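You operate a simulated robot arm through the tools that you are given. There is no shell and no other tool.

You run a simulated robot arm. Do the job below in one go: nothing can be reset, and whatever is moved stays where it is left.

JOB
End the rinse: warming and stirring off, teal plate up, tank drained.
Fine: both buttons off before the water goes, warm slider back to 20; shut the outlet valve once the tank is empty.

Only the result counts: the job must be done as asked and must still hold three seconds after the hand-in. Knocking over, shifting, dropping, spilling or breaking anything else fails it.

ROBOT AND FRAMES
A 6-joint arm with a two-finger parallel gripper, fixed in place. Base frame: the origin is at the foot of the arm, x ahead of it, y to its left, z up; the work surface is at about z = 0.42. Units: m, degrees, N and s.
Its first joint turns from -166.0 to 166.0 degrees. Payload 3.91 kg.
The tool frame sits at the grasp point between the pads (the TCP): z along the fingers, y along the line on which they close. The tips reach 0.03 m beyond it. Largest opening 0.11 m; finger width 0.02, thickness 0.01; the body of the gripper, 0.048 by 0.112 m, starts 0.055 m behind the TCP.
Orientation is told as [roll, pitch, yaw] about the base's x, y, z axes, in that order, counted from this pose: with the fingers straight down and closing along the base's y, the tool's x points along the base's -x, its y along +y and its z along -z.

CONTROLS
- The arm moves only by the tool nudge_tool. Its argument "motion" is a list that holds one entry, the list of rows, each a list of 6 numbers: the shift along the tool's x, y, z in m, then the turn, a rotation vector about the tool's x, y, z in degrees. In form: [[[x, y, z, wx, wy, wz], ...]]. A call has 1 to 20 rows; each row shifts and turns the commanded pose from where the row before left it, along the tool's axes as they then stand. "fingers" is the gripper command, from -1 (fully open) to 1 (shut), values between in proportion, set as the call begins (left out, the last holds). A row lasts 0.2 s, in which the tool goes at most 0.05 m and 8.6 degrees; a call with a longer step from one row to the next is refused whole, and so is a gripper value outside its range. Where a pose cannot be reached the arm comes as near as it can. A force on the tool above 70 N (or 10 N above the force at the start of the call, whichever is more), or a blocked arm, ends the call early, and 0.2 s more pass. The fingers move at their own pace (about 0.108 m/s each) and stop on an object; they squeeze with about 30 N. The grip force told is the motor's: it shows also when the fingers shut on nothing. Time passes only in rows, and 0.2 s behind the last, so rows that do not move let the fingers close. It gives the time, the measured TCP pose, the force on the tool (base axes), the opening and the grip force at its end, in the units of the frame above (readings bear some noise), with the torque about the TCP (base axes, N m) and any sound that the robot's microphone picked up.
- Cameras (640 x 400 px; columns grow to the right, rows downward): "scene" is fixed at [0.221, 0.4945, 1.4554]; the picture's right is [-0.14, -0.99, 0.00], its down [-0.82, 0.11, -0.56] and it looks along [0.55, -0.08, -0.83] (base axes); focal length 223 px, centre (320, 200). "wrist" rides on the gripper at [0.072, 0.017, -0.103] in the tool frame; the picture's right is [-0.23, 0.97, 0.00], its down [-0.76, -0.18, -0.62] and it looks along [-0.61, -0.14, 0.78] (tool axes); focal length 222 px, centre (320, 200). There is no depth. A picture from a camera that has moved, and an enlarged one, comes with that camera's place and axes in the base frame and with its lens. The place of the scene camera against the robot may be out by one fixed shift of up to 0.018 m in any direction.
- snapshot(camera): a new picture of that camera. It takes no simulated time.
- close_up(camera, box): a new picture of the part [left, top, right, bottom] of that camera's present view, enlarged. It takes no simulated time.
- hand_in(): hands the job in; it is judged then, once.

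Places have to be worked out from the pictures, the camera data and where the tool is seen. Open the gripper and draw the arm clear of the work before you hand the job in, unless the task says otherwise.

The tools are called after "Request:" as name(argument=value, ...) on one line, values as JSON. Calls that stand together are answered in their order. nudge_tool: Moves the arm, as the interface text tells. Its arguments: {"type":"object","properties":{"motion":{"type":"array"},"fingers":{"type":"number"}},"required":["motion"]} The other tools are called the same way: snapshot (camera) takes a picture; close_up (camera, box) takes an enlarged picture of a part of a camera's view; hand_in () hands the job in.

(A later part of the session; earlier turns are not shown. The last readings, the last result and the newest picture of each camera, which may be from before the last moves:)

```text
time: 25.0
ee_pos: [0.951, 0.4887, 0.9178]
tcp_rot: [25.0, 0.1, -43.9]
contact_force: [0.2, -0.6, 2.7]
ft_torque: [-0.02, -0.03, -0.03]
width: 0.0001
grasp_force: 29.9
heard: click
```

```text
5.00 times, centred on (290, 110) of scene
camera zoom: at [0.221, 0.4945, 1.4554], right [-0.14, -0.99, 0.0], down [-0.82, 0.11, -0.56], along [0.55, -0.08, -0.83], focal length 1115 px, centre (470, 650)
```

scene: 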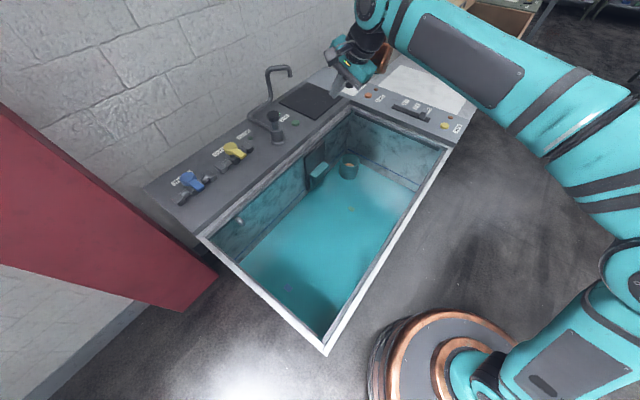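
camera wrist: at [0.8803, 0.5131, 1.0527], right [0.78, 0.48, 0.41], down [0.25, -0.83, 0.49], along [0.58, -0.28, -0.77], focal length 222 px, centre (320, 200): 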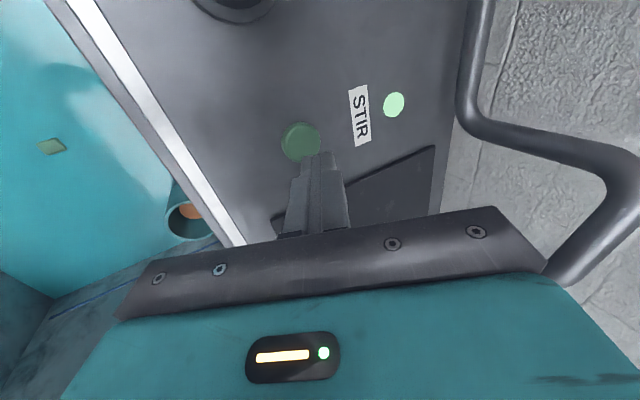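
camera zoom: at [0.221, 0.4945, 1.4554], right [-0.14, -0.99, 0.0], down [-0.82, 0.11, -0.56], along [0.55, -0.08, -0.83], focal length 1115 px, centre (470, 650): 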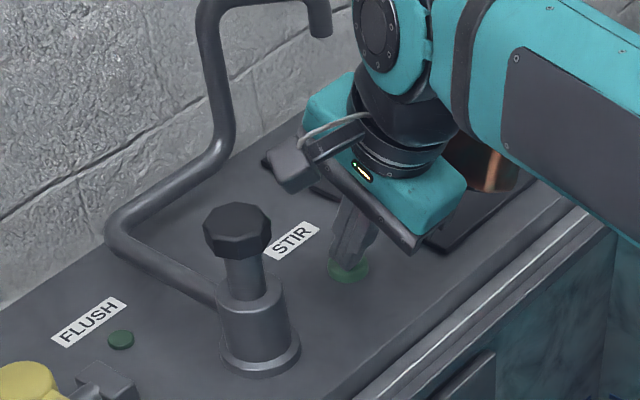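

STIR's lamp is out. I lift away, back off over the tank, untilt, and turn the gripper to face the left wall where the teal plate's lip is (about (0.869, 0.422, 0.695)).

Request:
nudge_tool(motion=[[[0, 0.0169, -0.0362, 0, 0, 0], [0, 0.019, -0.0408, 0, 0, 0], [0, 0.019, -0.0408, 0, 0, 0], [0.001, -0.0408, -0.019, 0, 0, 0], [0.001, -0.0408, -0.019, 0, 0, 0], [0.001, -0.0408, -0.019, 0, 0, 0], [0.001, -0.0408, -0.019, 0, 0, 0], [0, 0, 0, 8.333, 0, 0], [0, 0, 0, 8.333, 0, 0], [0, 0, 0, 8.333, 0, 0], [0, 0, 0, 0, 0, -8.5], [0, 0, 0, 0, 0, -8.5], [0, 0, 0, 0, 0, -8.5], [0, 0, 0, 0, 0, -8.5], [0, 0, 0, 0, 0, -8.5], [0, 0, 0, 0, 0, -8.5], [0, 0, 0, 0, 0, -8.5], [0, 0, 0, 0, 0, -8.5], [0, 0, 0, 0, 0, -8.5], [0, 0, 0, 0, 0, -8.5]]])

Request:
snapshot(camera="wrist")

Request:
snapshot(camera="scene")

```text
time: 29.2
ee_pos: [0.8211, 0.3627, 1.0488]
tcp_rot: [0.0, 0.0, 41.1]
contact_force: [0.4, 0.8, 0.8]
ft_torque: [-0.03, 0.01, -0.01]
width: 0.0002
grasp_force: 30.1
```

```text
taken
camera wrist: at [0.756, 0.3282, 1.1514], right [-0.47, 0.88, 0.0], down [0.69, 0.37, 0.62], along [0.55, 0.29, -0.78], focal length 222 px, centre (320, 200)
```

wrist: 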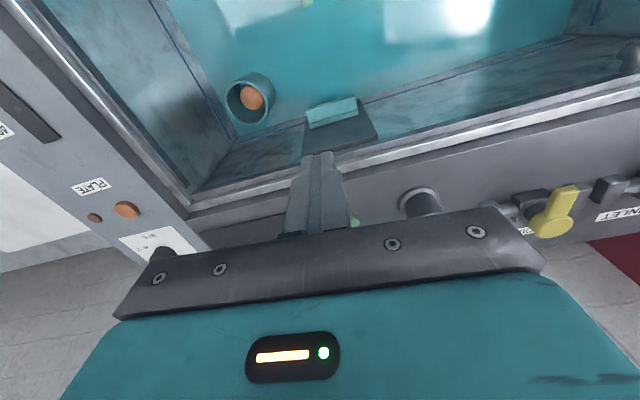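

```text
taken
```

scene: 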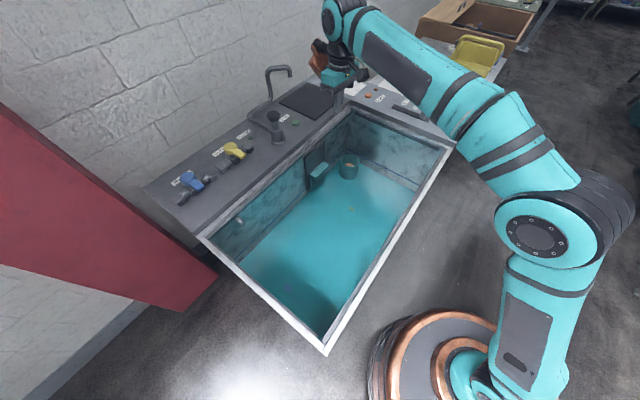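

Good view of the left wall. I back off along -u, finish the yaw to 45°, tilt the fingers 25° toward the wall, and open the gripper.

Request:
nudge_tool(motion=[[[0.04, 0, 0, 0, 0, -3.9], [0.04, 0, 0, 0, 0, 0], [0.04, 0, 0, 0, 0, 0], [0, 0, 0, 0, -8.333, 0], [0, 0, 0, 0, -8.333, 0], [0, 0, 0, 0, -8.333, 0]]], fingers=-1)

Request:
snapshot(camera="wrist")

Request:
close_up(camera="scene", box=[280, 120, 400, 200])

```text
time: 30.6
ee_pos: [0.7354, 0.2805, 1.0487]
tcp_rot: [0.0, -25.0, 45.0]
contact_force: [0.0, -0.2, -1.2]
ft_torque: [0.01, 0.03, -0.06]
width: 0.1102
grasp_force: 0.0
```

```text
taken
camera wrist: at [0.6459, 0.2147, 1.1111], right [-0.54, 0.84, 0.1], down [0.43, 0.17, 0.89], along [0.72, 0.52, -0.45], focal length 222 px, centre (320, 200)
```

wrist: 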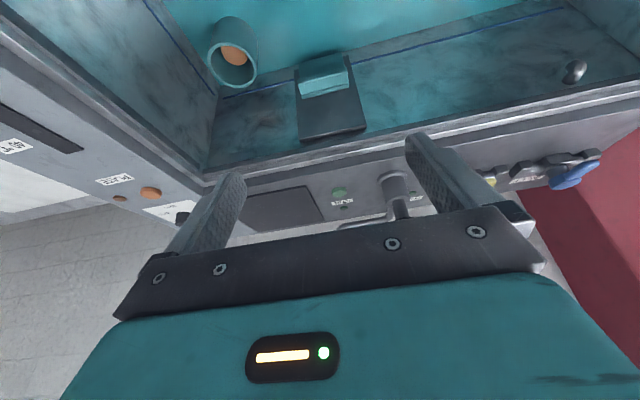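

```text
5.00 times, centred on (340, 160) of scene
camera zoom: at [0.221, 0.4945, 1.4554], right [-0.14, -0.99, 0.0], down [-0.82, 0.11, -0.56], along [0.55, -0.08, -0.83], focal length 1115 px, centre (220, 400)
```

zoom: 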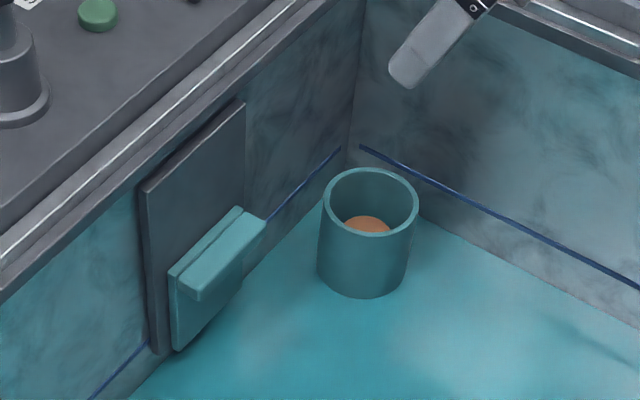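

Request:
close_up(camera="wrist", box=[250, 20, 410, 150])

```text
3.08 times, centred on (330, 85) of wrist
camera zoom: at [0.6459, 0.2147, 1.1111], right [-0.54, 0.84, 0.1], down [0.43, 0.17, 0.89], along [0.72, 0.52, -0.45], focal length 684 px, centre (289, 554)
```

zoom: 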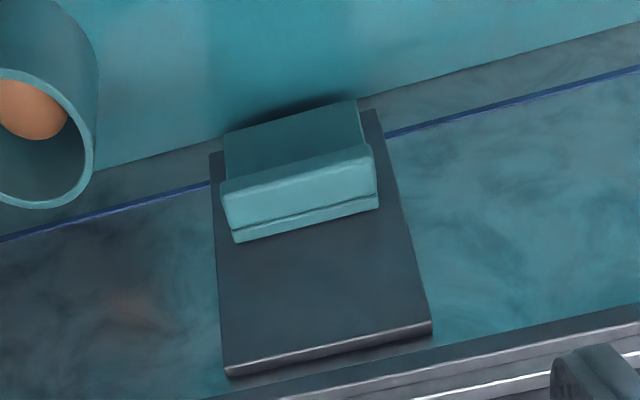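

The lip is roughly centred at (0.868, 0.419, 0.69), about 0.096 m long along the wall, which fits within the 0.11 opening. I approach along the tool axis, stopping ~9 cm short, to refine the alignment.

Request:
nudge_tool(motion=[[[-0.0029, 0.0006, 0.0426, 0, 0, 0], [-0.0029, 0.0006, 0.0426, 0, 0, 0], [-0.0029, 0.0006, 0.0426, 0, 0, 0], [-0.0029, 0.0006, 0.0426, 0, 0, 0], [-0.0029, 0.0006, 0.0426, 0, 0, 0], [-0.0029, 0.0006, 0.0426, 0, 0, 0], [-0.0026, 0.0006, 0.0426, 0, 0, 0]]])

Request:
snapshot(camera="wrist")

Request:
close_up(camera="scene", box=[280, 110, 400, 190])

```text
time: 32.2
ee_pos: [0.8332, 0.386, 0.785]
tcp_rot: [0.0, -25.2, 44.9]
contact_force: [-2.7, -1.7, 13.6]
ft_torque: [0.6, -0.86, -0.03]
width: 0.1102
grasp_force: 0.0
```

```text
taken
camera wrist: at [0.7432, 0.3207, 0.8477], right [-0.54, 0.84, 0.1], down [0.42, 0.17, 0.89], along [0.73, 0.52, -0.45], focal length 222 px, centre (320, 200)
```

wrist: 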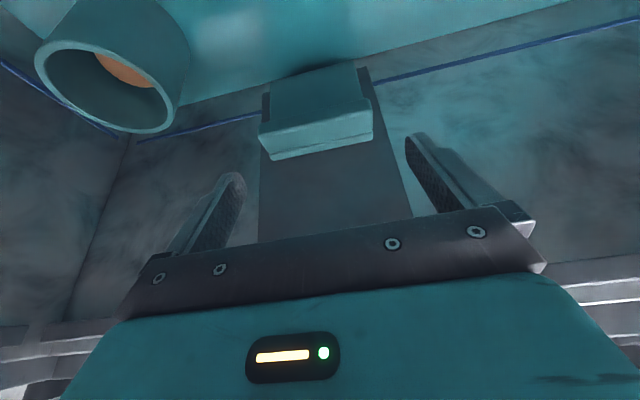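

```text
5.00 times, centred on (340, 150) of scene
camera zoom: at [0.221, 0.4945, 1.4554], right [-0.14, -0.99, 0.0], down [-0.82, 0.11, -0.56], along [0.55, -0.08, -0.83], focal length 1115 px, centre (220, 450)
```

zoom: 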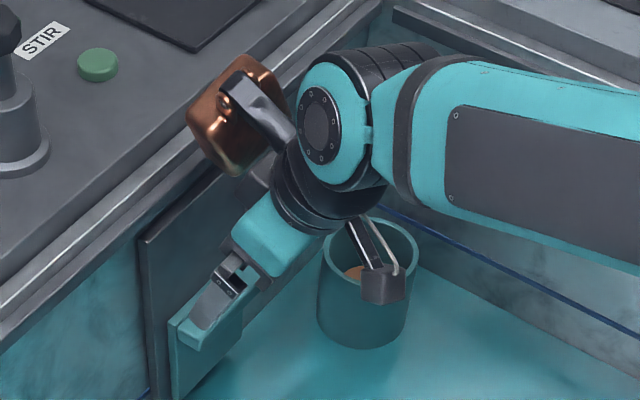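

The reading shows ~14 N upward; I hold still for a moment to see whether it is contact or just motion residue.

Request:
nudge_tool(motion=[[[0, 0, 0, 0, 0, 0]]])

Request:
close_up(camera="wrist", box=[150, 40, 470, 240])

Request:
snapshot(camera="scene")

```text
time: 32.6
ee_pos: [0.8328, 0.3851, 0.7842]
tcp_rot: [-0.1, -24.9, 44.9]
contact_force: [-2.8, -2.3, 20.2]
ft_torque: [0.91, -1.27, -0.04]
width: 0.1099
grasp_force: 0.0
```

```text
2.00 times, centred on (310, 140) of wrist
camera zoom: at [0.7429, 0.3206, 0.8477], right [-0.54, 0.83, 0.1], down [0.43, 0.17, 0.89], along [0.72, 0.52, -0.45], focal length 444 px, centre (340, 320)
```

zoom: 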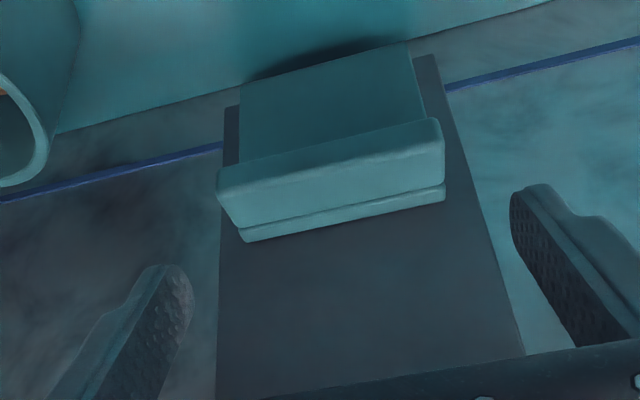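

```text
taken
```

scene: 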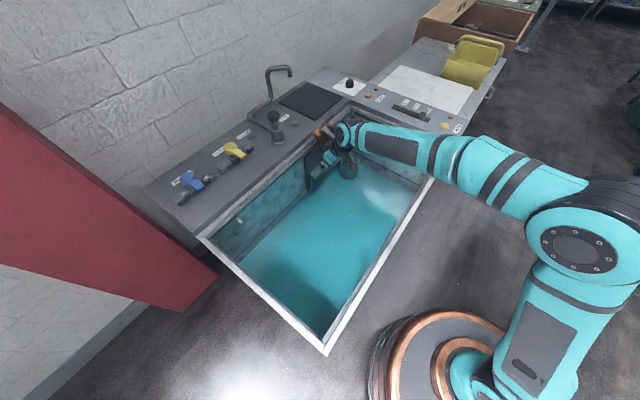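

The force persists: the copper unit on the tool's -x side is resting on the rim near (0.88, 0.42, 0.88). I retreat along the tool axis at once, then tilt further in preparation for flipping the tool 180°, so the smaller camera side faces the wall.

Request:
nudge_tool(motion=[[[0, 0, -0.045, 0, 0, 0], [0, 0, -0.045, 0, 0, 0], [0, 0, -0.045, 0, 0, 0], [0, 0, -0.045, 0, 0, 0], [0, 0, -0.045, 0, 0, 0], [0.0157, 0, -0.0293, 0, 0, 0], [0.0157, 0, -0.0293, 0, 0, 0], [0.0157, 0, -0.0293, 0, 0, 0], [0, 0, 0, 0, -7.5, 0], [0, 0, 0, 0, -7.5, 0]]])

Request:
snapshot(camera="scene")

```text
time: 34.8
ee_pos: [0.7124, 0.262, 1.0525]
tcp_rot: [0.0, -40.0, 44.9]
contact_force: [-0.1, 0.1, -0.9]
ft_torque: [-0.01, 0.0, 0.01]
width: 0.11
grasp_force: 0.0
```

```text
taken
```

scene: 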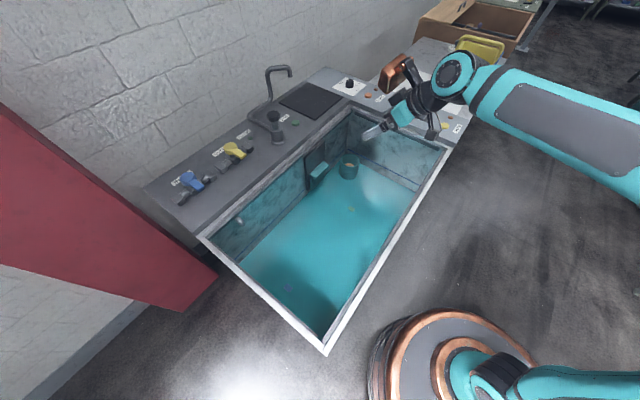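

Clear again. I zoom in on the tool shape, then start the 180° turn about the tool axis.

Request:
close_up(camera="scene", box=[350, 40, 480, 150])

Request:
nudge_tool(motion=[[[0, 0, 0, 0, 0, 8.571], [0, 0, 0, 0, 0, 8.571], [0, 0, 0, 0, 0, 8.571], [0, 0, 0, 0, 0, 8.571], [0, 0, 0, 0, 0, 8.571], [0, 0, 0, 0, 0, 8.571], [0, 0, 0, 0, 0, 8.571], [0, 0, 0, 0, 0, 8.571], [0, 0, 0, 0, 0, 8.571], [0, 0, 0, 0, 0, 8.571]]])

Request:
snapshot(camera="scene")

```text
3.64 times, centred on (415, 95) of scene
camera zoom: at [0.221, 0.4945, 1.4554], right [-0.14, -0.99, 0.0], down [-0.82, 0.11, -0.56], along [0.55, -0.08, -0.83], focal length 811 px, centre (-26, 582)
```

zoom: 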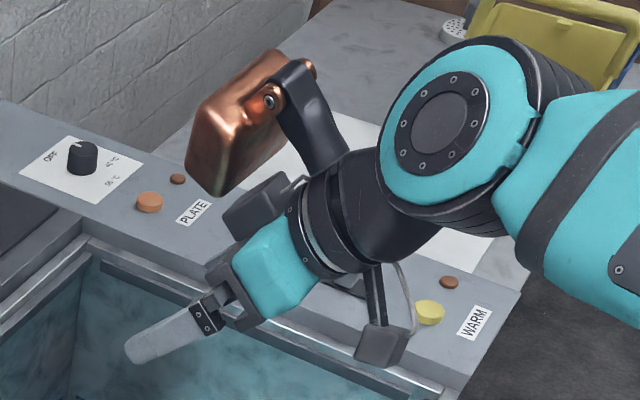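

```text
time: 37.0
ee_pos: [0.711, 0.2624, 1.0506]
tcp_rot: [39.9, -2.8, -41.9]
contact_force: [-0.4, -0.1, -0.8]
ft_torque: [-0.03, -0.01, 0.01]
width: 0.1098
grasp_force: 0.0
```

```text
taken
```

scene: 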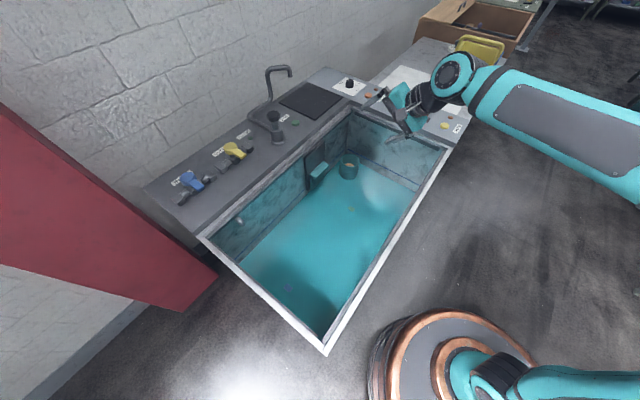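

The turn works; I finish the remaining 94°.

Request:
nudge_tool(motion=[[[0, 0, 0, 0, 0, 8.571], [0, 0, 0, 0, 0, 8.571], [0, 0, 0, 0, 0, 8.571], [0, 0, 0, 0, 0, 8.571], [0, 0, 0, 0, 0, 8.571], [0, 0, 0, 0, 0, 8.571], [0, 0, 0, 0, 0, 8.571], [0, 0, 0, 0, 0, 8.571], [0, 0, 0, 0, 0, 8.571], [0, 0, 0, 0, 0, 8.571], [0, 0, 0, 0, 0, 8.571]]])

Request:
snapshot(camera="scene")

Request:
snapshot(camera="wrist")

Request:
close_up(camera="scene", box=[350, 40, 480, 150])

```text
time: 39.4
ee_pos: [0.7103, 0.2619, 1.0515]
tcp_rot: [-0.1, 40.0, -135.2]
contact_force: [0.1, 0.5, 0.6]
ft_torque: [0.02, -0.01, -0.01]
width: 0.1101
grasp_force: 0.1
```

```text
taken
```

scene: 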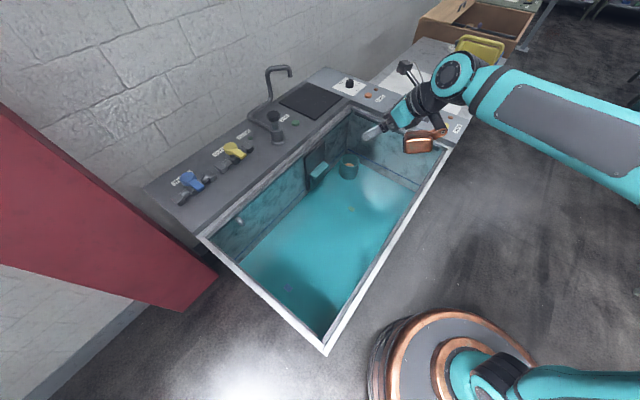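

```text
taken
camera wrist: at [0.7151, 0.2418, 1.1763], right [0.56, -0.81, -0.15], down [-0.82, -0.57, -0.01], along [-0.07, 0.13, -0.99], focal length 222 px, centre (320, 200)
```

wrist: 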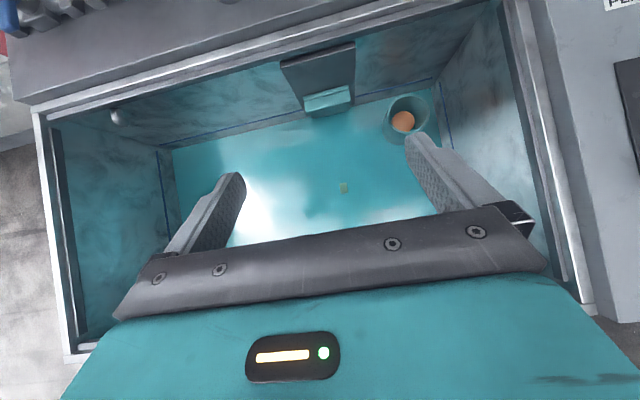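

```text
3.64 times, centred on (415, 95) of scene
camera zoom: at [0.221, 0.4945, 1.4554], right [-0.14, -0.99, 0.0], down [-0.82, 0.11, -0.56], along [0.55, -0.08, -0.83], focal length 811 px, centre (-26, 582)
```

zoom: 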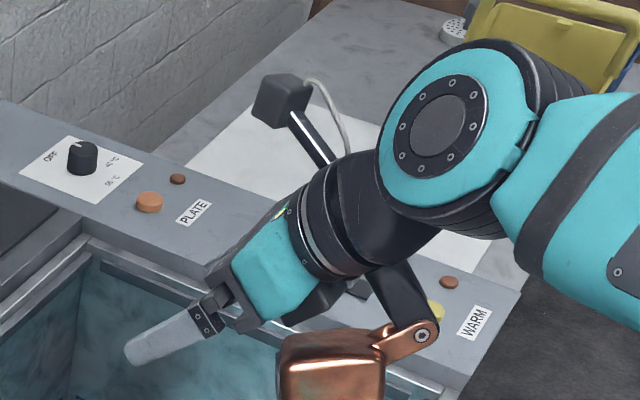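

Flip done; the camera now looks straight down at the plate. I zoom in on the lip to measure.

Request:
close_up(camera="wrist", box=[260, 30, 420, 130])

```text
4.00 times, centred on (340, 80) of wrist
camera zoom: at [0.7151, 0.2418, 1.1763], right [0.56, -0.81, -0.15], down [-0.82, -0.57, -0.01], along [-0.07, 0.13, -0.99], focal length 888 px, centre (240, 680)
```

zoom: 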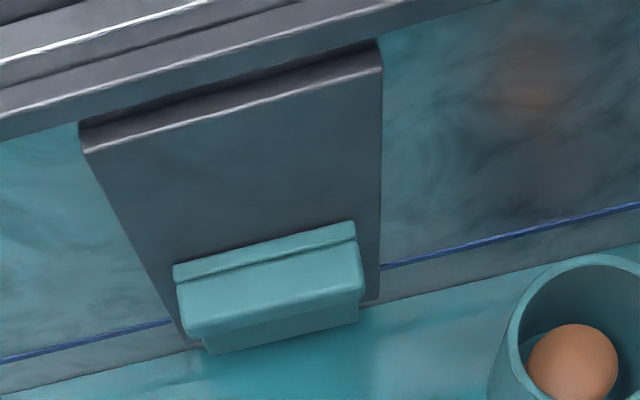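

The lip centre comes out near (0.867, 0.414, 0.69) with v-centre 0.3195; length ≈0.10. I move to a hover pose 8 cm short along the tool axis.

Request:
nudge_tool(motion=[[[-0.0079, 0.0004, 0.0404, 0, 0, 0], [-0.0079, 0.0004, 0.0404, 0, 0, 0], [-0.0079, 0.0004, 0.0404, 0, 0, 0], [-0.0079, 0.0004, 0.0404, 0, 0, 0], [-0.0079, 0.0004, 0.0404, 0, 0, 0], [-0.0079, 0.0004, 0.0404, 0, 0, 0], [-0.0079, 0.0004, 0.0404, 0, 0, 0], [-0.0079, 0.0004, 0.0404, 0, 0, 0]]])

Request:
snapshot(camera="wrist")

Request:
snapshot(camera="scene")

Request:
close_up(camera="scene", box=[280, 100, 400, 190])

```text
time: 41.2
ee_pos: [0.8245, 0.3727, 0.7601]
tcp_rot: [0.1, 40.1, -135.2]
contact_force: [0.6, -0.4, 0.0]
ft_torque: [-0.03, 0.04, -0.01]
width: 0.11
grasp_force: 0.0
```

```text
taken
camera wrist: at [0.8294, 0.3523, 0.8857], right [0.56, -0.81, -0.15], down [-0.82, -0.57, -0.01], along [-0.07, 0.13, -0.99], focal length 222 px, centre (320, 200)
```

wrist: 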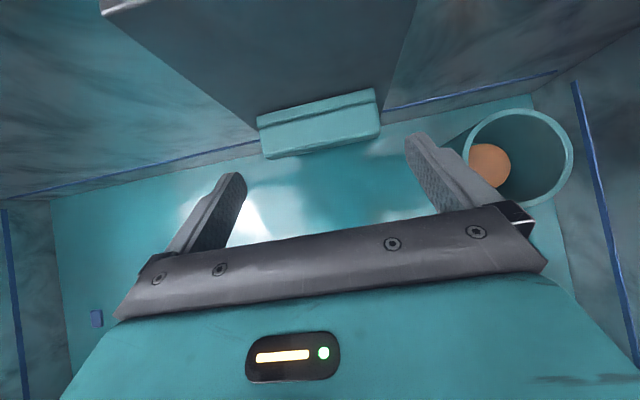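

```text
taken
```

scene: 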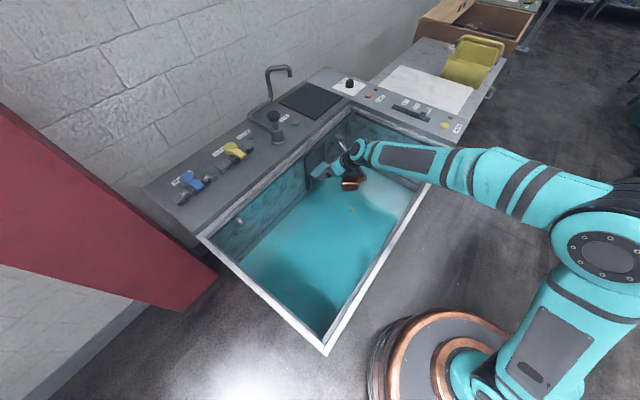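

```text
4.44 times, centred on (340, 145) of scene
camera zoom: at [0.221, 0.4945, 1.4554], right [-0.14, -0.99, 0.0], down [-0.82, 0.11, -0.56], along [0.55, -0.08, -0.83], focal length 991 px, centre (231, 444)
```

zoom: 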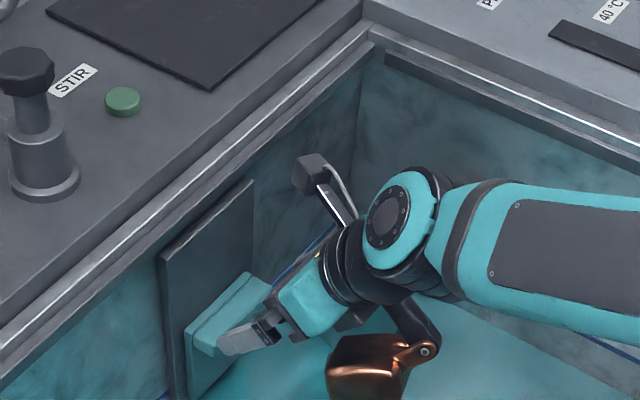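

No contact. I zoom to measure the lip against the fingers.

Request:
close_up(camera="wrist", box=[220, 70, 460, 220])

```text
2.67 times, centred on (340, 145) of wrist
camera zoom: at [0.8294, 0.3523, 0.8857], right [0.56, -0.81, -0.15], down [-0.82, -0.57, -0.01], along [-0.07, 0.13, -0.99], focal length 592 px, centre (267, 347)
```

zoom: 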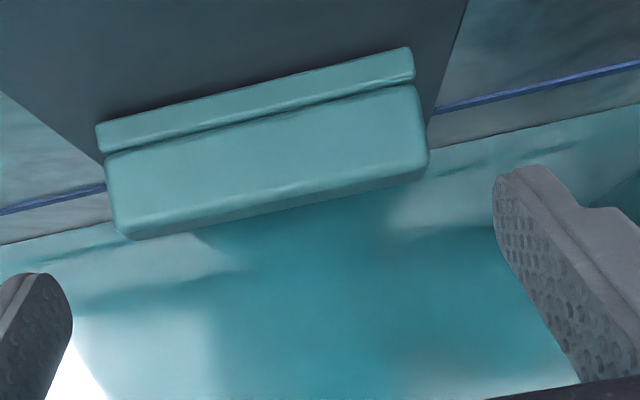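

Lip top is z≈0.710, spans u 0.889–0.919, length ~0.098, v-centre 0.320; fingers are centred within 1 mm. I advance in two stages, first 3.5 cm.

Request:
nudge_tool(motion=[[[-0.001, 0.0004, 0.012, 0, 0, 0], [-0.001, 0.0004, 0.012, 0, 0, 0], [0, 0, 0.011, 0, 0, 0], [0, 0, 0, 0, 0, 0]]])

Request:
close_up(camera="wrist", box=[200, 70, 460, 230])

Request:
close_up(camera="scene", box=[280, 100, 400, 190])

```text
time: 42.2
ee_pos: [0.8431, 0.3874, 0.7315]
tcp_rot: [0.0, 40.1, -135.1]
contact_force: [-0.4, -0.8, -0.8]
ft_torque: [0.02, -0.02, -0.01]
width: 0.1101
grasp_force: 0.2
```

```text
2.46 times, centred on (330, 150) of wrist
camera zoom: at [0.8473, 0.3671, 0.8584], right [0.56, -0.81, -0.15], down [-0.82, -0.57, -0.01], along [-0.07, 0.13, -0.99], focal length 547 px, centre (295, 323)
```

zoom: 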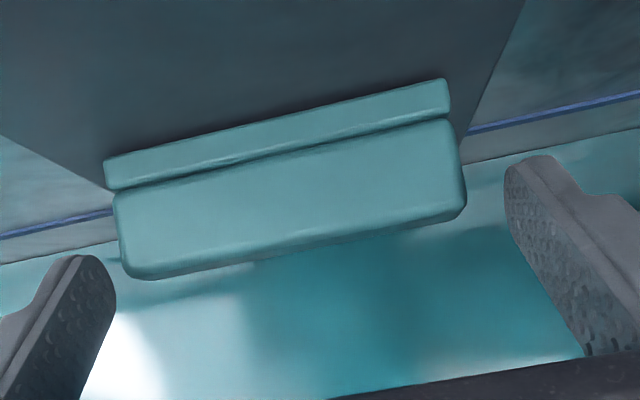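

```text
4.44 times, centred on (340, 145) of scene
camera zoom: at [0.221, 0.4945, 1.4554], right [-0.14, -0.99, 0.0], down [-0.82, 0.11, -0.56], along [0.55, -0.08, -0.83], focal length 991 px, centre (231, 444)
```

zoom: 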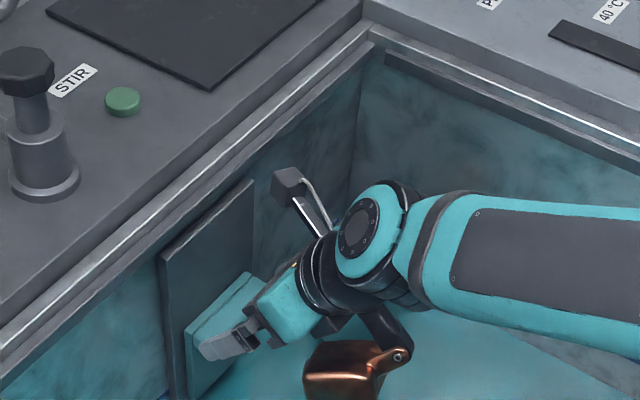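

Fingers are 2.5 mm off-centre along the wall; I correct that and advance the last 27 mm slowly.

Request:
nudge_tool(motion=[[[-0.0008, -0.0025, 0.007, 0, 0, 0], [-0.0008, 0, 0.007, 0, 0, 0], [0, 0, 0.007, 0, 0, 0], [0, 0, 0.005, 0, 0, 0], [0, 0, 0, 0, 0, 0]]])

Request:
close_up(camera="wrist", box=[200, 70, 460, 230])

Request:
close_up(camera="scene", box=[280, 100, 400, 190])

```text
time: 43.4
ee_pos: [0.8512, 0.4, 0.7142]
tcp_rot: [-0.1, 40.1, -134.9]
contact_force: [0.7, 0.2, -0.1]
ft_torque: [-0.01, 0.0, 0.01]
width: 0.1099
grasp_force: 0.0
```

```text
2.46 times, centred on (330, 150) of wrist
camera zoom: at [0.8549, 0.3801, 0.839], right [0.57, -0.81, -0.15], down [-0.82, -0.57, -0.01], along [-0.07, 0.13, -0.99], focal length 547 px, centre (295, 323)
```

zoom: 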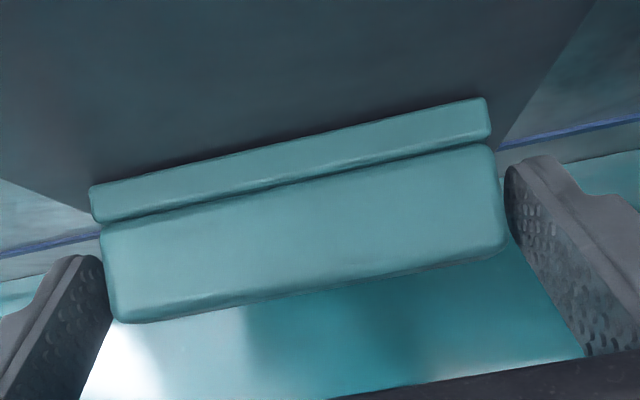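

```text
4.44 times, centred on (340, 145) of scene
camera zoom: at [0.221, 0.4945, 1.4554], right [-0.14, -0.99, 0.0], down [-0.82, 0.11, -0.56], along [0.55, -0.08, -0.83], focal length 991 px, centre (231, 444)
```

zoom: 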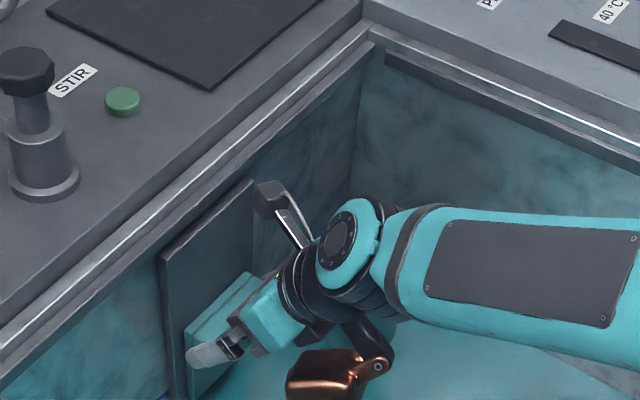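

The fingertips now flank the lip ends symmetrically without contact. I advance 4 mm more and close.

Request:
nudge_tool(motion=[[[0, 0, 0.004, 0, 0, 0], [0, 0, 0, 0, 0, 0]]])

Request:
nudge_tool(motion=[[[0, 0, 0, 0, 0, 0], [0, 0, 0, 0, 0, 0], [0, 0, 0, 0, 0, 0]]], fingers=0.3)

Request:
close_up(camera="wrist", box=[200, 70, 460, 230])

```text
time: 44.0
ee_pos: [0.8519, 0.4005, 0.7084]
tcp_rot: [0.0, 40.0, -135.0]
contact_force: [0.6, 0.7, 0.7]
ft_torque: [0.05, -0.01, 0.01]
width: 0.1104
grasp_force: 0.0
```

```text
time: 44.8
ee_pos: [0.8524, 0.4016, 0.7096]
tcp_rot: [0.0, 40.1, -135.2]
contact_force: [9.8, -3.4, 0.3]
ft_torque: [0.0, -0.34, -0.14]
width: 0.0997
grasp_force: 44.6
```

```text
2.46 times, centred on (330, 150) of wrist
camera zoom: at [0.8568, 0.3804, 0.8349], right [0.56, -0.81, -0.15], down [-0.82, -0.57, -0.01], along [-0.07, 0.13, -0.99], focal length 547 px, centre (295, 323)
```

zoom: 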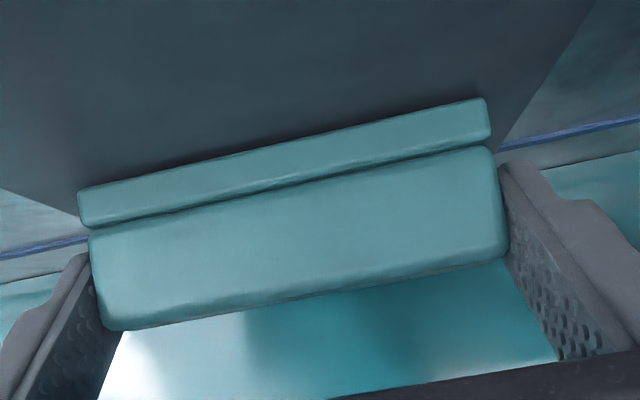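

Gripped at 0.0997 m. I lift straight up in small steps, watching the force.

Request:
nudge_tool(motion=[[[0.0051, 0, -0.0061, 0, 0, 0], [0.0051, 0, -0.0061, 0, 0, 0], [0.0051, 0, -0.0061, 0, 0, 0], [0.0051, 0, -0.0061, 0, 0, 0]]])

Request:
close_up(camera="wrist", box=[200, 70, 460, 230])

Request:
close_up(camera="scene", box=[280, 100, 400, 190])

```text
time: 45.8
ee_pos: [0.8536, 0.4009, 0.7407]
tcp_rot: [0.0, 40.1, -135.0]
contact_force: [19.4, 7.2, -1.1]
ft_torque: [-0.06, -0.45, 0.03]
width: 0.0997
grasp_force: 44.6
```

```text
2.46 times, centred on (330, 150) of wrist
camera zoom: at [0.8568, 0.3803, 0.8665], right [0.56, -0.81, -0.15], down [-0.82, -0.57, -0.01], along [-0.07, 0.13, -0.99], focal length 547 px, centre (295, 323)
```

zoom: 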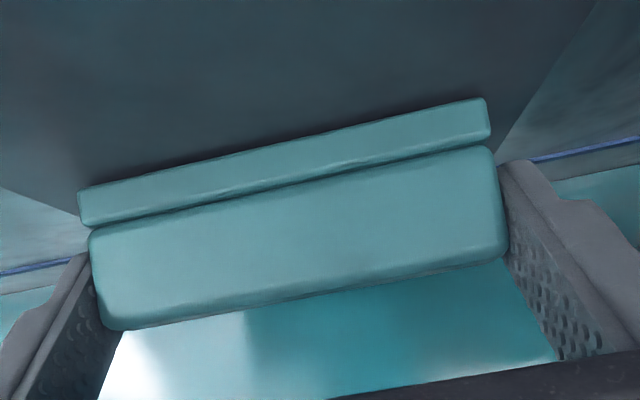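

```text
4.44 times, centred on (340, 145) of scene
camera zoom: at [0.221, 0.4945, 1.4554], right [-0.14, -0.99, 0.0], down [-0.82, 0.11, -0.56], along [0.55, -0.08, -0.83], focal length 991 px, centre (231, 444)
```

zoom: 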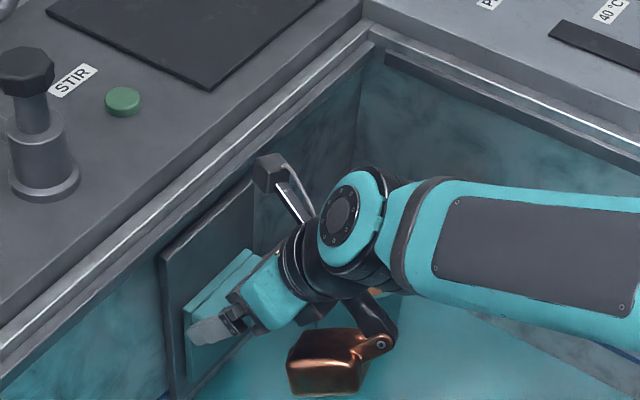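

The plate rises with the gripper (32 mm). The wall side pulls ~20 N toward +u, so I ease 1 mm toward the wall and keep lifting; the rim's inner edge (u≈0.92) leaves the camera ~2 cm.

Request:
nudge_tool(motion=[[[0.0059, 0, -0.0055, 0, 0, 0], [0.0051, 0, -0.0061, 0, 0, 0], [0.0051, 0, -0.0061, 0, 0, 0], [0.0051, 0, -0.0061, 0, 0, 0]]])

Request:
snapshot(camera="wrist")

Request:
close_up(camera="scene", box=[280, 100, 400, 190])

```text
time: 46.8
ee_pos: [0.8516, 0.4008, 0.7693]
tcp_rot: [-0.1, 39.7, -135.1]
contact_force: [-11.3, -13.1, -20.4]
ft_torque: [-0.33, -0.55, -0.28]
width: 0.0997
grasp_force: 44.5
```

```text
taken
camera wrist: at [0.8573, 0.3806, 0.8959], right [0.56, -0.81, -0.15], down [-0.82, -0.57, -0.01], along [-0.08, 0.12, -0.99], focal length 222 px, centre (320, 200)
```

wrist: 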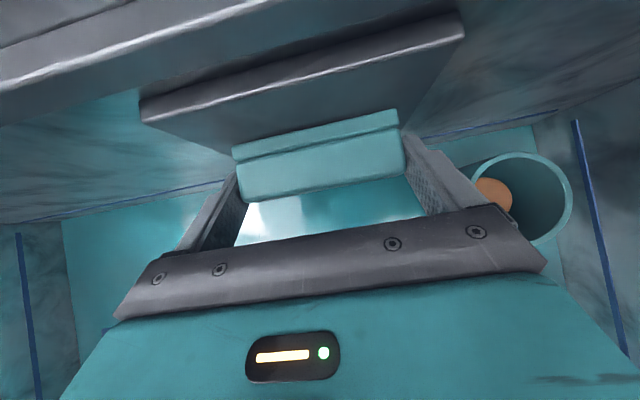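

```text
4.44 times, centred on (340, 145) of scene
camera zoom: at [0.221, 0.4945, 1.4554], right [-0.14, -0.99, 0.0], down [-0.82, 0.11, -0.56], along [0.55, -0.08, -0.83], focal length 991 px, centre (231, 444)
```

zoom: 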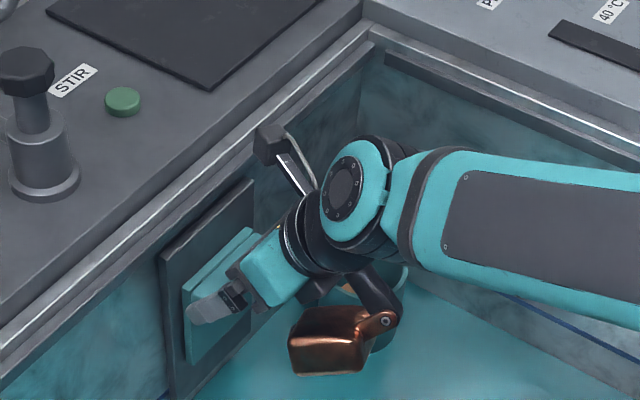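

Lifted ~60 mm, now with -20 N vertical, maybe the upper stop. I ease off the wall slightly and try a little more lift to tell.

Request:
nudge_tool(motion=[[[0.0013, 0, -0.0028, 0, 0, 0], [0.0019, 0, -0.0023, 0, 0, 0]]])

Request:
close_up(camera="wrist", box=[120, 0, 480, 225])

```text
time: 47.4
ee_pos: [0.8538, 0.4012, 0.7774]
tcp_rot: [-0.1, 40.0, -135.1]
contact_force: [0.3, -5.1, -32.9]
ft_torque: [-0.34, 0.4, 0.12]
width: 0.1
grasp_force: 44.9
```

```text
1.78 times, centred on (300, 112) of wrist
camera zoom: at [0.8581, 0.3814, 0.9032], right [0.56, -0.81, -0.15], down [-0.82, -0.57, -0.01], along [-0.08, 0.13, -0.99], focal length 395 px, centre (356, 356)
```

zoom: 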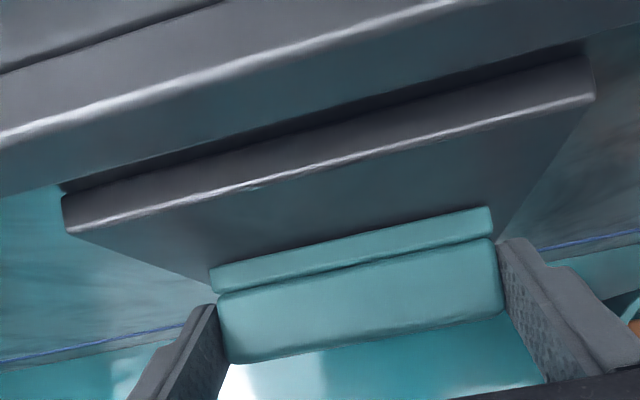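

Now 68 mm up with -33 N. I hold still to see whether it persists (stop) or decays (friction).

Request:
nudge_tool(motion=[[[0, 0, 0, 0, 0, 0], [0, 0, 0, 0, 0, 0]]])

Request:
nudge_tool(motion=[[[0.0019, 0, -0.0023, 0, 0, 0], [0.0019, 0, -0.0023, 0, 0, 0]]])

Request:
close_up(camera="wrist", box=[120, 0, 480, 225])

```text
time: 48.0
ee_pos: [0.8536, 0.4004, 0.7778]
tcp_rot: [-0.1, 39.9, -135.1]
contact_force: [3.8, -3.4, -33.3]
ft_torque: [-0.25, 0.43, 0.16]
width: 0.0998
grasp_force: 45.0
```

```text
time: 48.6
ee_pos: [0.8535, 0.4016, 0.7842]
tcp_rot: [-0.1, 39.9, -135.1]
contact_force: [2.6, -4.1, -33.6]
ft_torque: [-0.34, 0.37, 0.13]
width: 0.0998
grasp_force: 45.3
```

```text
1.78 times, centred on (300, 112) of wrist
camera zoom: at [0.8578, 0.3812, 0.9099], right [0.56, -0.81, -0.15], down [-0.82, -0.57, -0.01], along [-0.08, 0.13, -0.99], focal length 395 px, centre (356, 356)
```

zoom: 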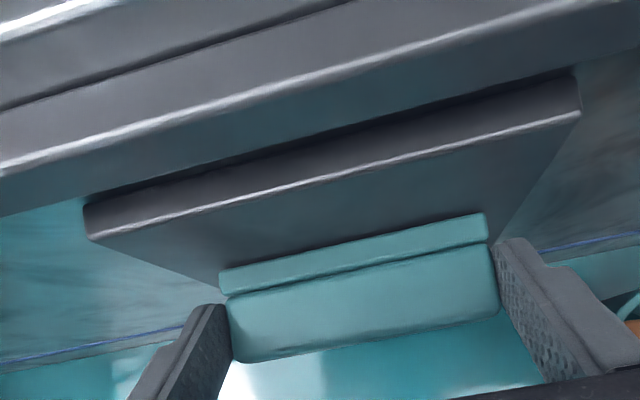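

The force plateaus at 33 N while the pads slip: the plate is at its upper stop. I open the fingers in place and see whether it stays up.

Request:
nudge_tool(motion=[[[0, 0, 0, 0, 0, 0], [0, 0, 0, 0, 0, 0], [0, 0, 0, 0, 0, 0]]], fingers=-1)

Request:
close_up(camera="wrist", box=[120, 0, 480, 225])

Request:
close_up(camera="scene", box=[280, 100, 400, 190])

```text
time: 49.4
ee_pos: [0.8527, 0.4009, 0.7869]
tcp_rot: [0.0, 40.0, -135.0]
contact_force: [0.6, 0.7, -0.6]
ft_torque: [0.02, -0.02, -0.02]
width: 0.1102
grasp_force: 0.2
```

```text
1.78 times, centred on (300, 112) of wrist
camera zoom: at [0.8568, 0.381, 0.912], right [0.56, -0.81, -0.15], down [-0.82, -0.57, -0.01], along [-0.07, 0.13, -0.99], focal length 395 px, centre (356, 356)
```

zoom: 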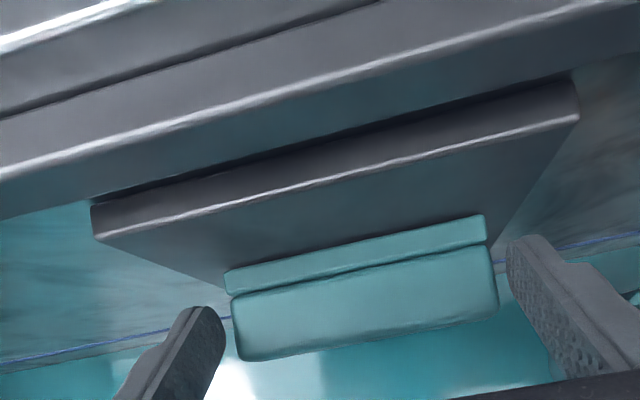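

```text
4.44 times, centred on (340, 145) of scene
camera zoom: at [0.221, 0.4945, 1.4554], right [-0.14, -0.99, 0.0], down [-0.82, 0.11, -0.56], along [0.55, -0.08, -0.83], focal length 991 px, centre (231, 444)
```

zoom: 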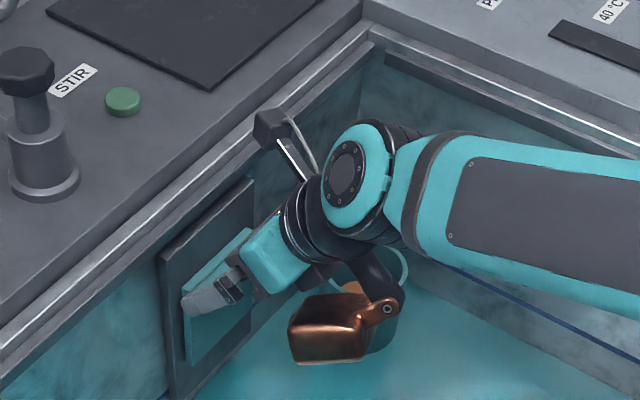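

The plate holds at its stop with nothing touching it. I withdraw along the tool axis, rise, and move toward the OUTLET valve to look at it.

Request:
nudge_tool(motion=[[[0, 0, -0.03, 0, 0, 0], [0, 0, -0.045, 0, 0, 0], [0, 0, -0.045, 0, 0, 0], [0, 0, -0.045, 0, 0, 0], [0.029, 0, -0.034, 0, 0, 0], [0.0182, -0.0342, -0.0045, 0, 0, 0], [0.0182, -0.0342, -0.0045, 0, 0, 0], [0.0182, -0.0342, -0.0045, 0, 0, 0], [0.0182, -0.0342, -0.0045, 0, 0, 0], [0.0182, -0.0342, -0.0045, 0, 0, 0], [0.0182, -0.0342, -0.0045, 0, 0, 0], [0.0182, -0.0342, -0.0045, 0, 0, 0], [0.0182, -0.0342, -0.0045, 0, 0, 0]]])

Request:
snapshot(camera="wrist")

Request:
snapshot(camera="scene")

```text
time: 52.2
ee_pos: [0.6687, 0.5561, 1.0726]
tcp_rot: [-0.7, 40.2, -133.4]
contact_force: [-0.4, -0.6, 0.3]
ft_torque: [-0.02, 0.0, 0.0]
width: 0.1102
grasp_force: 0.1
out of reach, approached as far as the arm can: row 12, 13
```

```text
taken
camera wrist: at [0.6735, 0.5349, 1.1975], right [0.59, -0.79, -0.15], down [-0.8, -0.6, -0.01], along [-0.08, 0.13, -0.99], focal length 222 px, centre (320, 200)
```

wrist: 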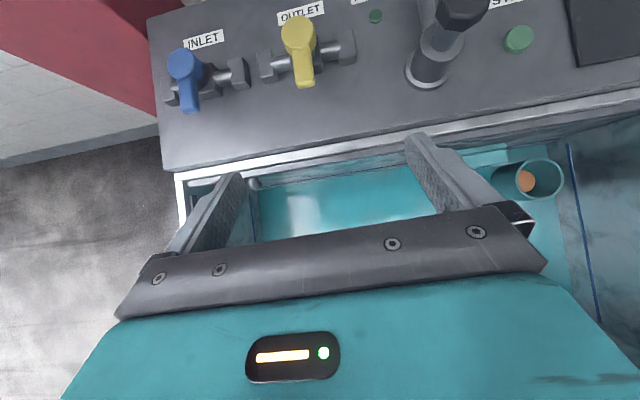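

```text
taken
```

scene: 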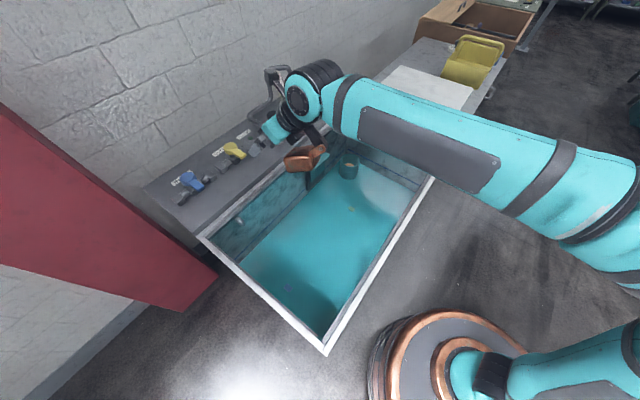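

The pose is near some joint limit, but the view of the valves is good. I zoom in.

Request:
close_up(camera="wrist", box=[230, 0, 390, 100])

Request:
close_up(camera="scene", box=[160, 120, 280, 220])

Request:
close_up(camera="scene", box=[200, 130, 270, 180])

```text
4.00 times, centred on (310, 50) of wrist
camera zoom: at [0.6735, 0.5349, 1.1975], right [0.59, -0.79, -0.15], down [-0.8, -0.6, -0.01], along [-0.08, 0.13, -0.99], focal length 888 px, centre (360, 800)
```

zoom: 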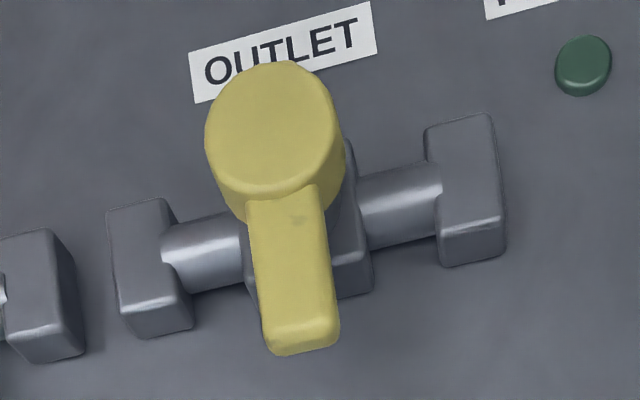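

```text
4.00 times, centred on (220, 170) of scene
camera zoom: at [0.221, 0.4945, 1.4554], right [-0.14, -0.99, 0.0], down [-0.82, 0.11, -0.56], along [0.55, -0.08, -0.83], focal length 892 px, centre (720, 320)
```

zoom: 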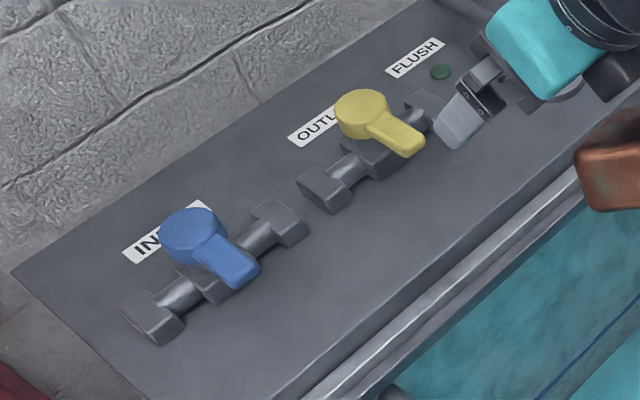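

```text
8.00 times, centred on (235, 155) of scene
camera zoom: at [0.221, 0.4945, 1.4554], right [-0.14, -0.99, 0.0], down [-0.82, 0.11, -0.56], along [0.55, -0.08, -0.83], focal length 1784 px, centre (1000, 560)
```

zoom: 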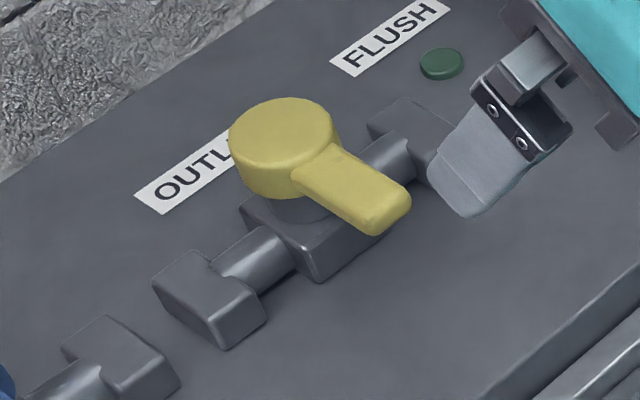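

The OUTLET lever is a hub over the pipe with its arm pointing toward the tank (crosswise = closed), pivot near (0.80, 0.72). The flipped orientation is near the last joint's limit here, so I turn the tool back 180° about its axis while high above everything.

Request:
nudge_tool(motion=[[[-0.0175, 0, -0.0342, 0, 0, 0], [-0.0175, 0, -0.0342, 0, 0, 0], [0, 0, 0, 0, 0, -8.571], [0, 0, 0, 0, 0, -8.571], [0, 0, 0, 0, 0, -8.571], [0, 0, 0, 0, 0, -8.571], [0, 0, 0, 0, 0, -8.571], [0, 0, 0, 0, 0, -8.571], [0, 0, 0, 0, 0, -8.571], [0, 0, 0, 0, 0, -8.571], [0, 0, 0, 0, 0, -8.571], [0, 0, 0, 0, 0, -8.571], [0, 0, 0, 0, 0, -8.571], [0, 0, 0, 0, 0, -8.571], [0, 0, 0, 0, 0, -8.571], [0, 0, 0, 0, 0, -8.571], [0, 0, 0, 0, 0, -8.571], [0, 0, 0, 0, 0, -8.571], [0, 0, 0, 0, 0, -8.571], [0, 0, 0, 0, 0, -8.571]]], fingers=1)

Request:
nudge_tool(motion=[[[0, 0, 0, 0, 0, -8.571], [0, 0, 0, 0, 0, -8.571], [0, 0, 0, 0, 0, -8.571]]])

Request:
snapshot(camera="wrist")

Request:
snapshot(camera="scene")

```text
time: 56.4
ee_pos: [0.6288, 0.4942, 1.1024]
tcp_rot: [19.9, -35.4, 13.0]
contact_force: [-1.1, -1.6, 0.2]
ft_torque: [-0.01, 0.01, 0.02]
width: 0.0
grasp_force: 30.4
out of reach, approached as far as the arm can: row 1
```

```text
time: 57.2
ee_pos: [0.6274, 0.4958, 1.1027]
tcp_rot: [-0.1, -40.0, 45.1]
contact_force: [-1.4, 0.1, 0.0]
ft_torque: [0.03, -0.06, -0.02]
width: 0.0
grasp_force: 30.2
```

```text
taken
camera wrist: at [0.5299, 0.42, 1.1342], right [-0.57, 0.81, 0.14], down [0.25, 0.0, 0.97], along [0.78, 0.58, -0.21], focal length 222 px, centre (320, 200)
```

wrist: 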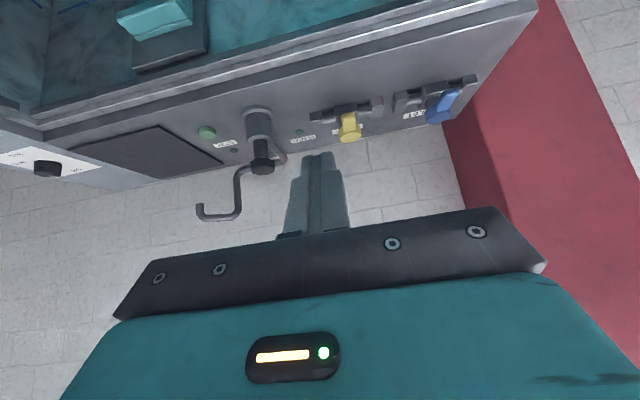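

```text
taken
```

scene: 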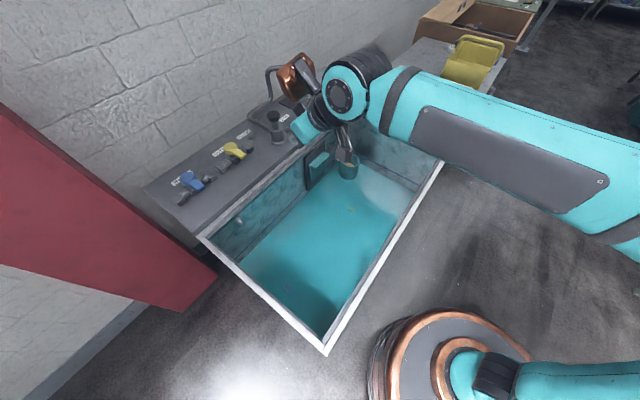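

Good shallow-angle view; plate is still up. I zoom in on the valve for height information.

Request:
close_up(camera="wrist", box=[290, 70, 410, 170])

Request:
close_up(camera="wrist", box=[90, 0, 290, 120])

```text
4.00 times, centred on (350, 120) of wrist
camera zoom: at [0.5299, 0.42, 1.1342], right [-0.57, 0.81, 0.14], down [0.25, 0.0, 0.97], along [0.78, 0.58, -0.21], focal length 888 px, centre (200, 520)
```

zoom: 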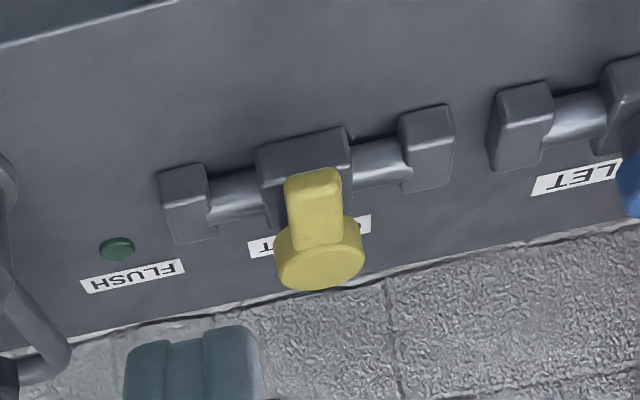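

```text
3.20 times, centred on (190, 60) of wrist
camera zoom: at [0.5299, 0.42, 1.1342], right [-0.57, 0.81, 0.14], down [0.25, 0.0, 0.97], along [0.78, 0.58, -0.21], focal length 711 px, centre (736, 648)
```

zoom: 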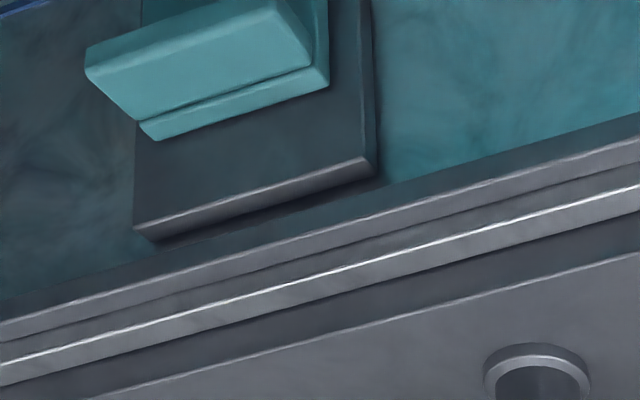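

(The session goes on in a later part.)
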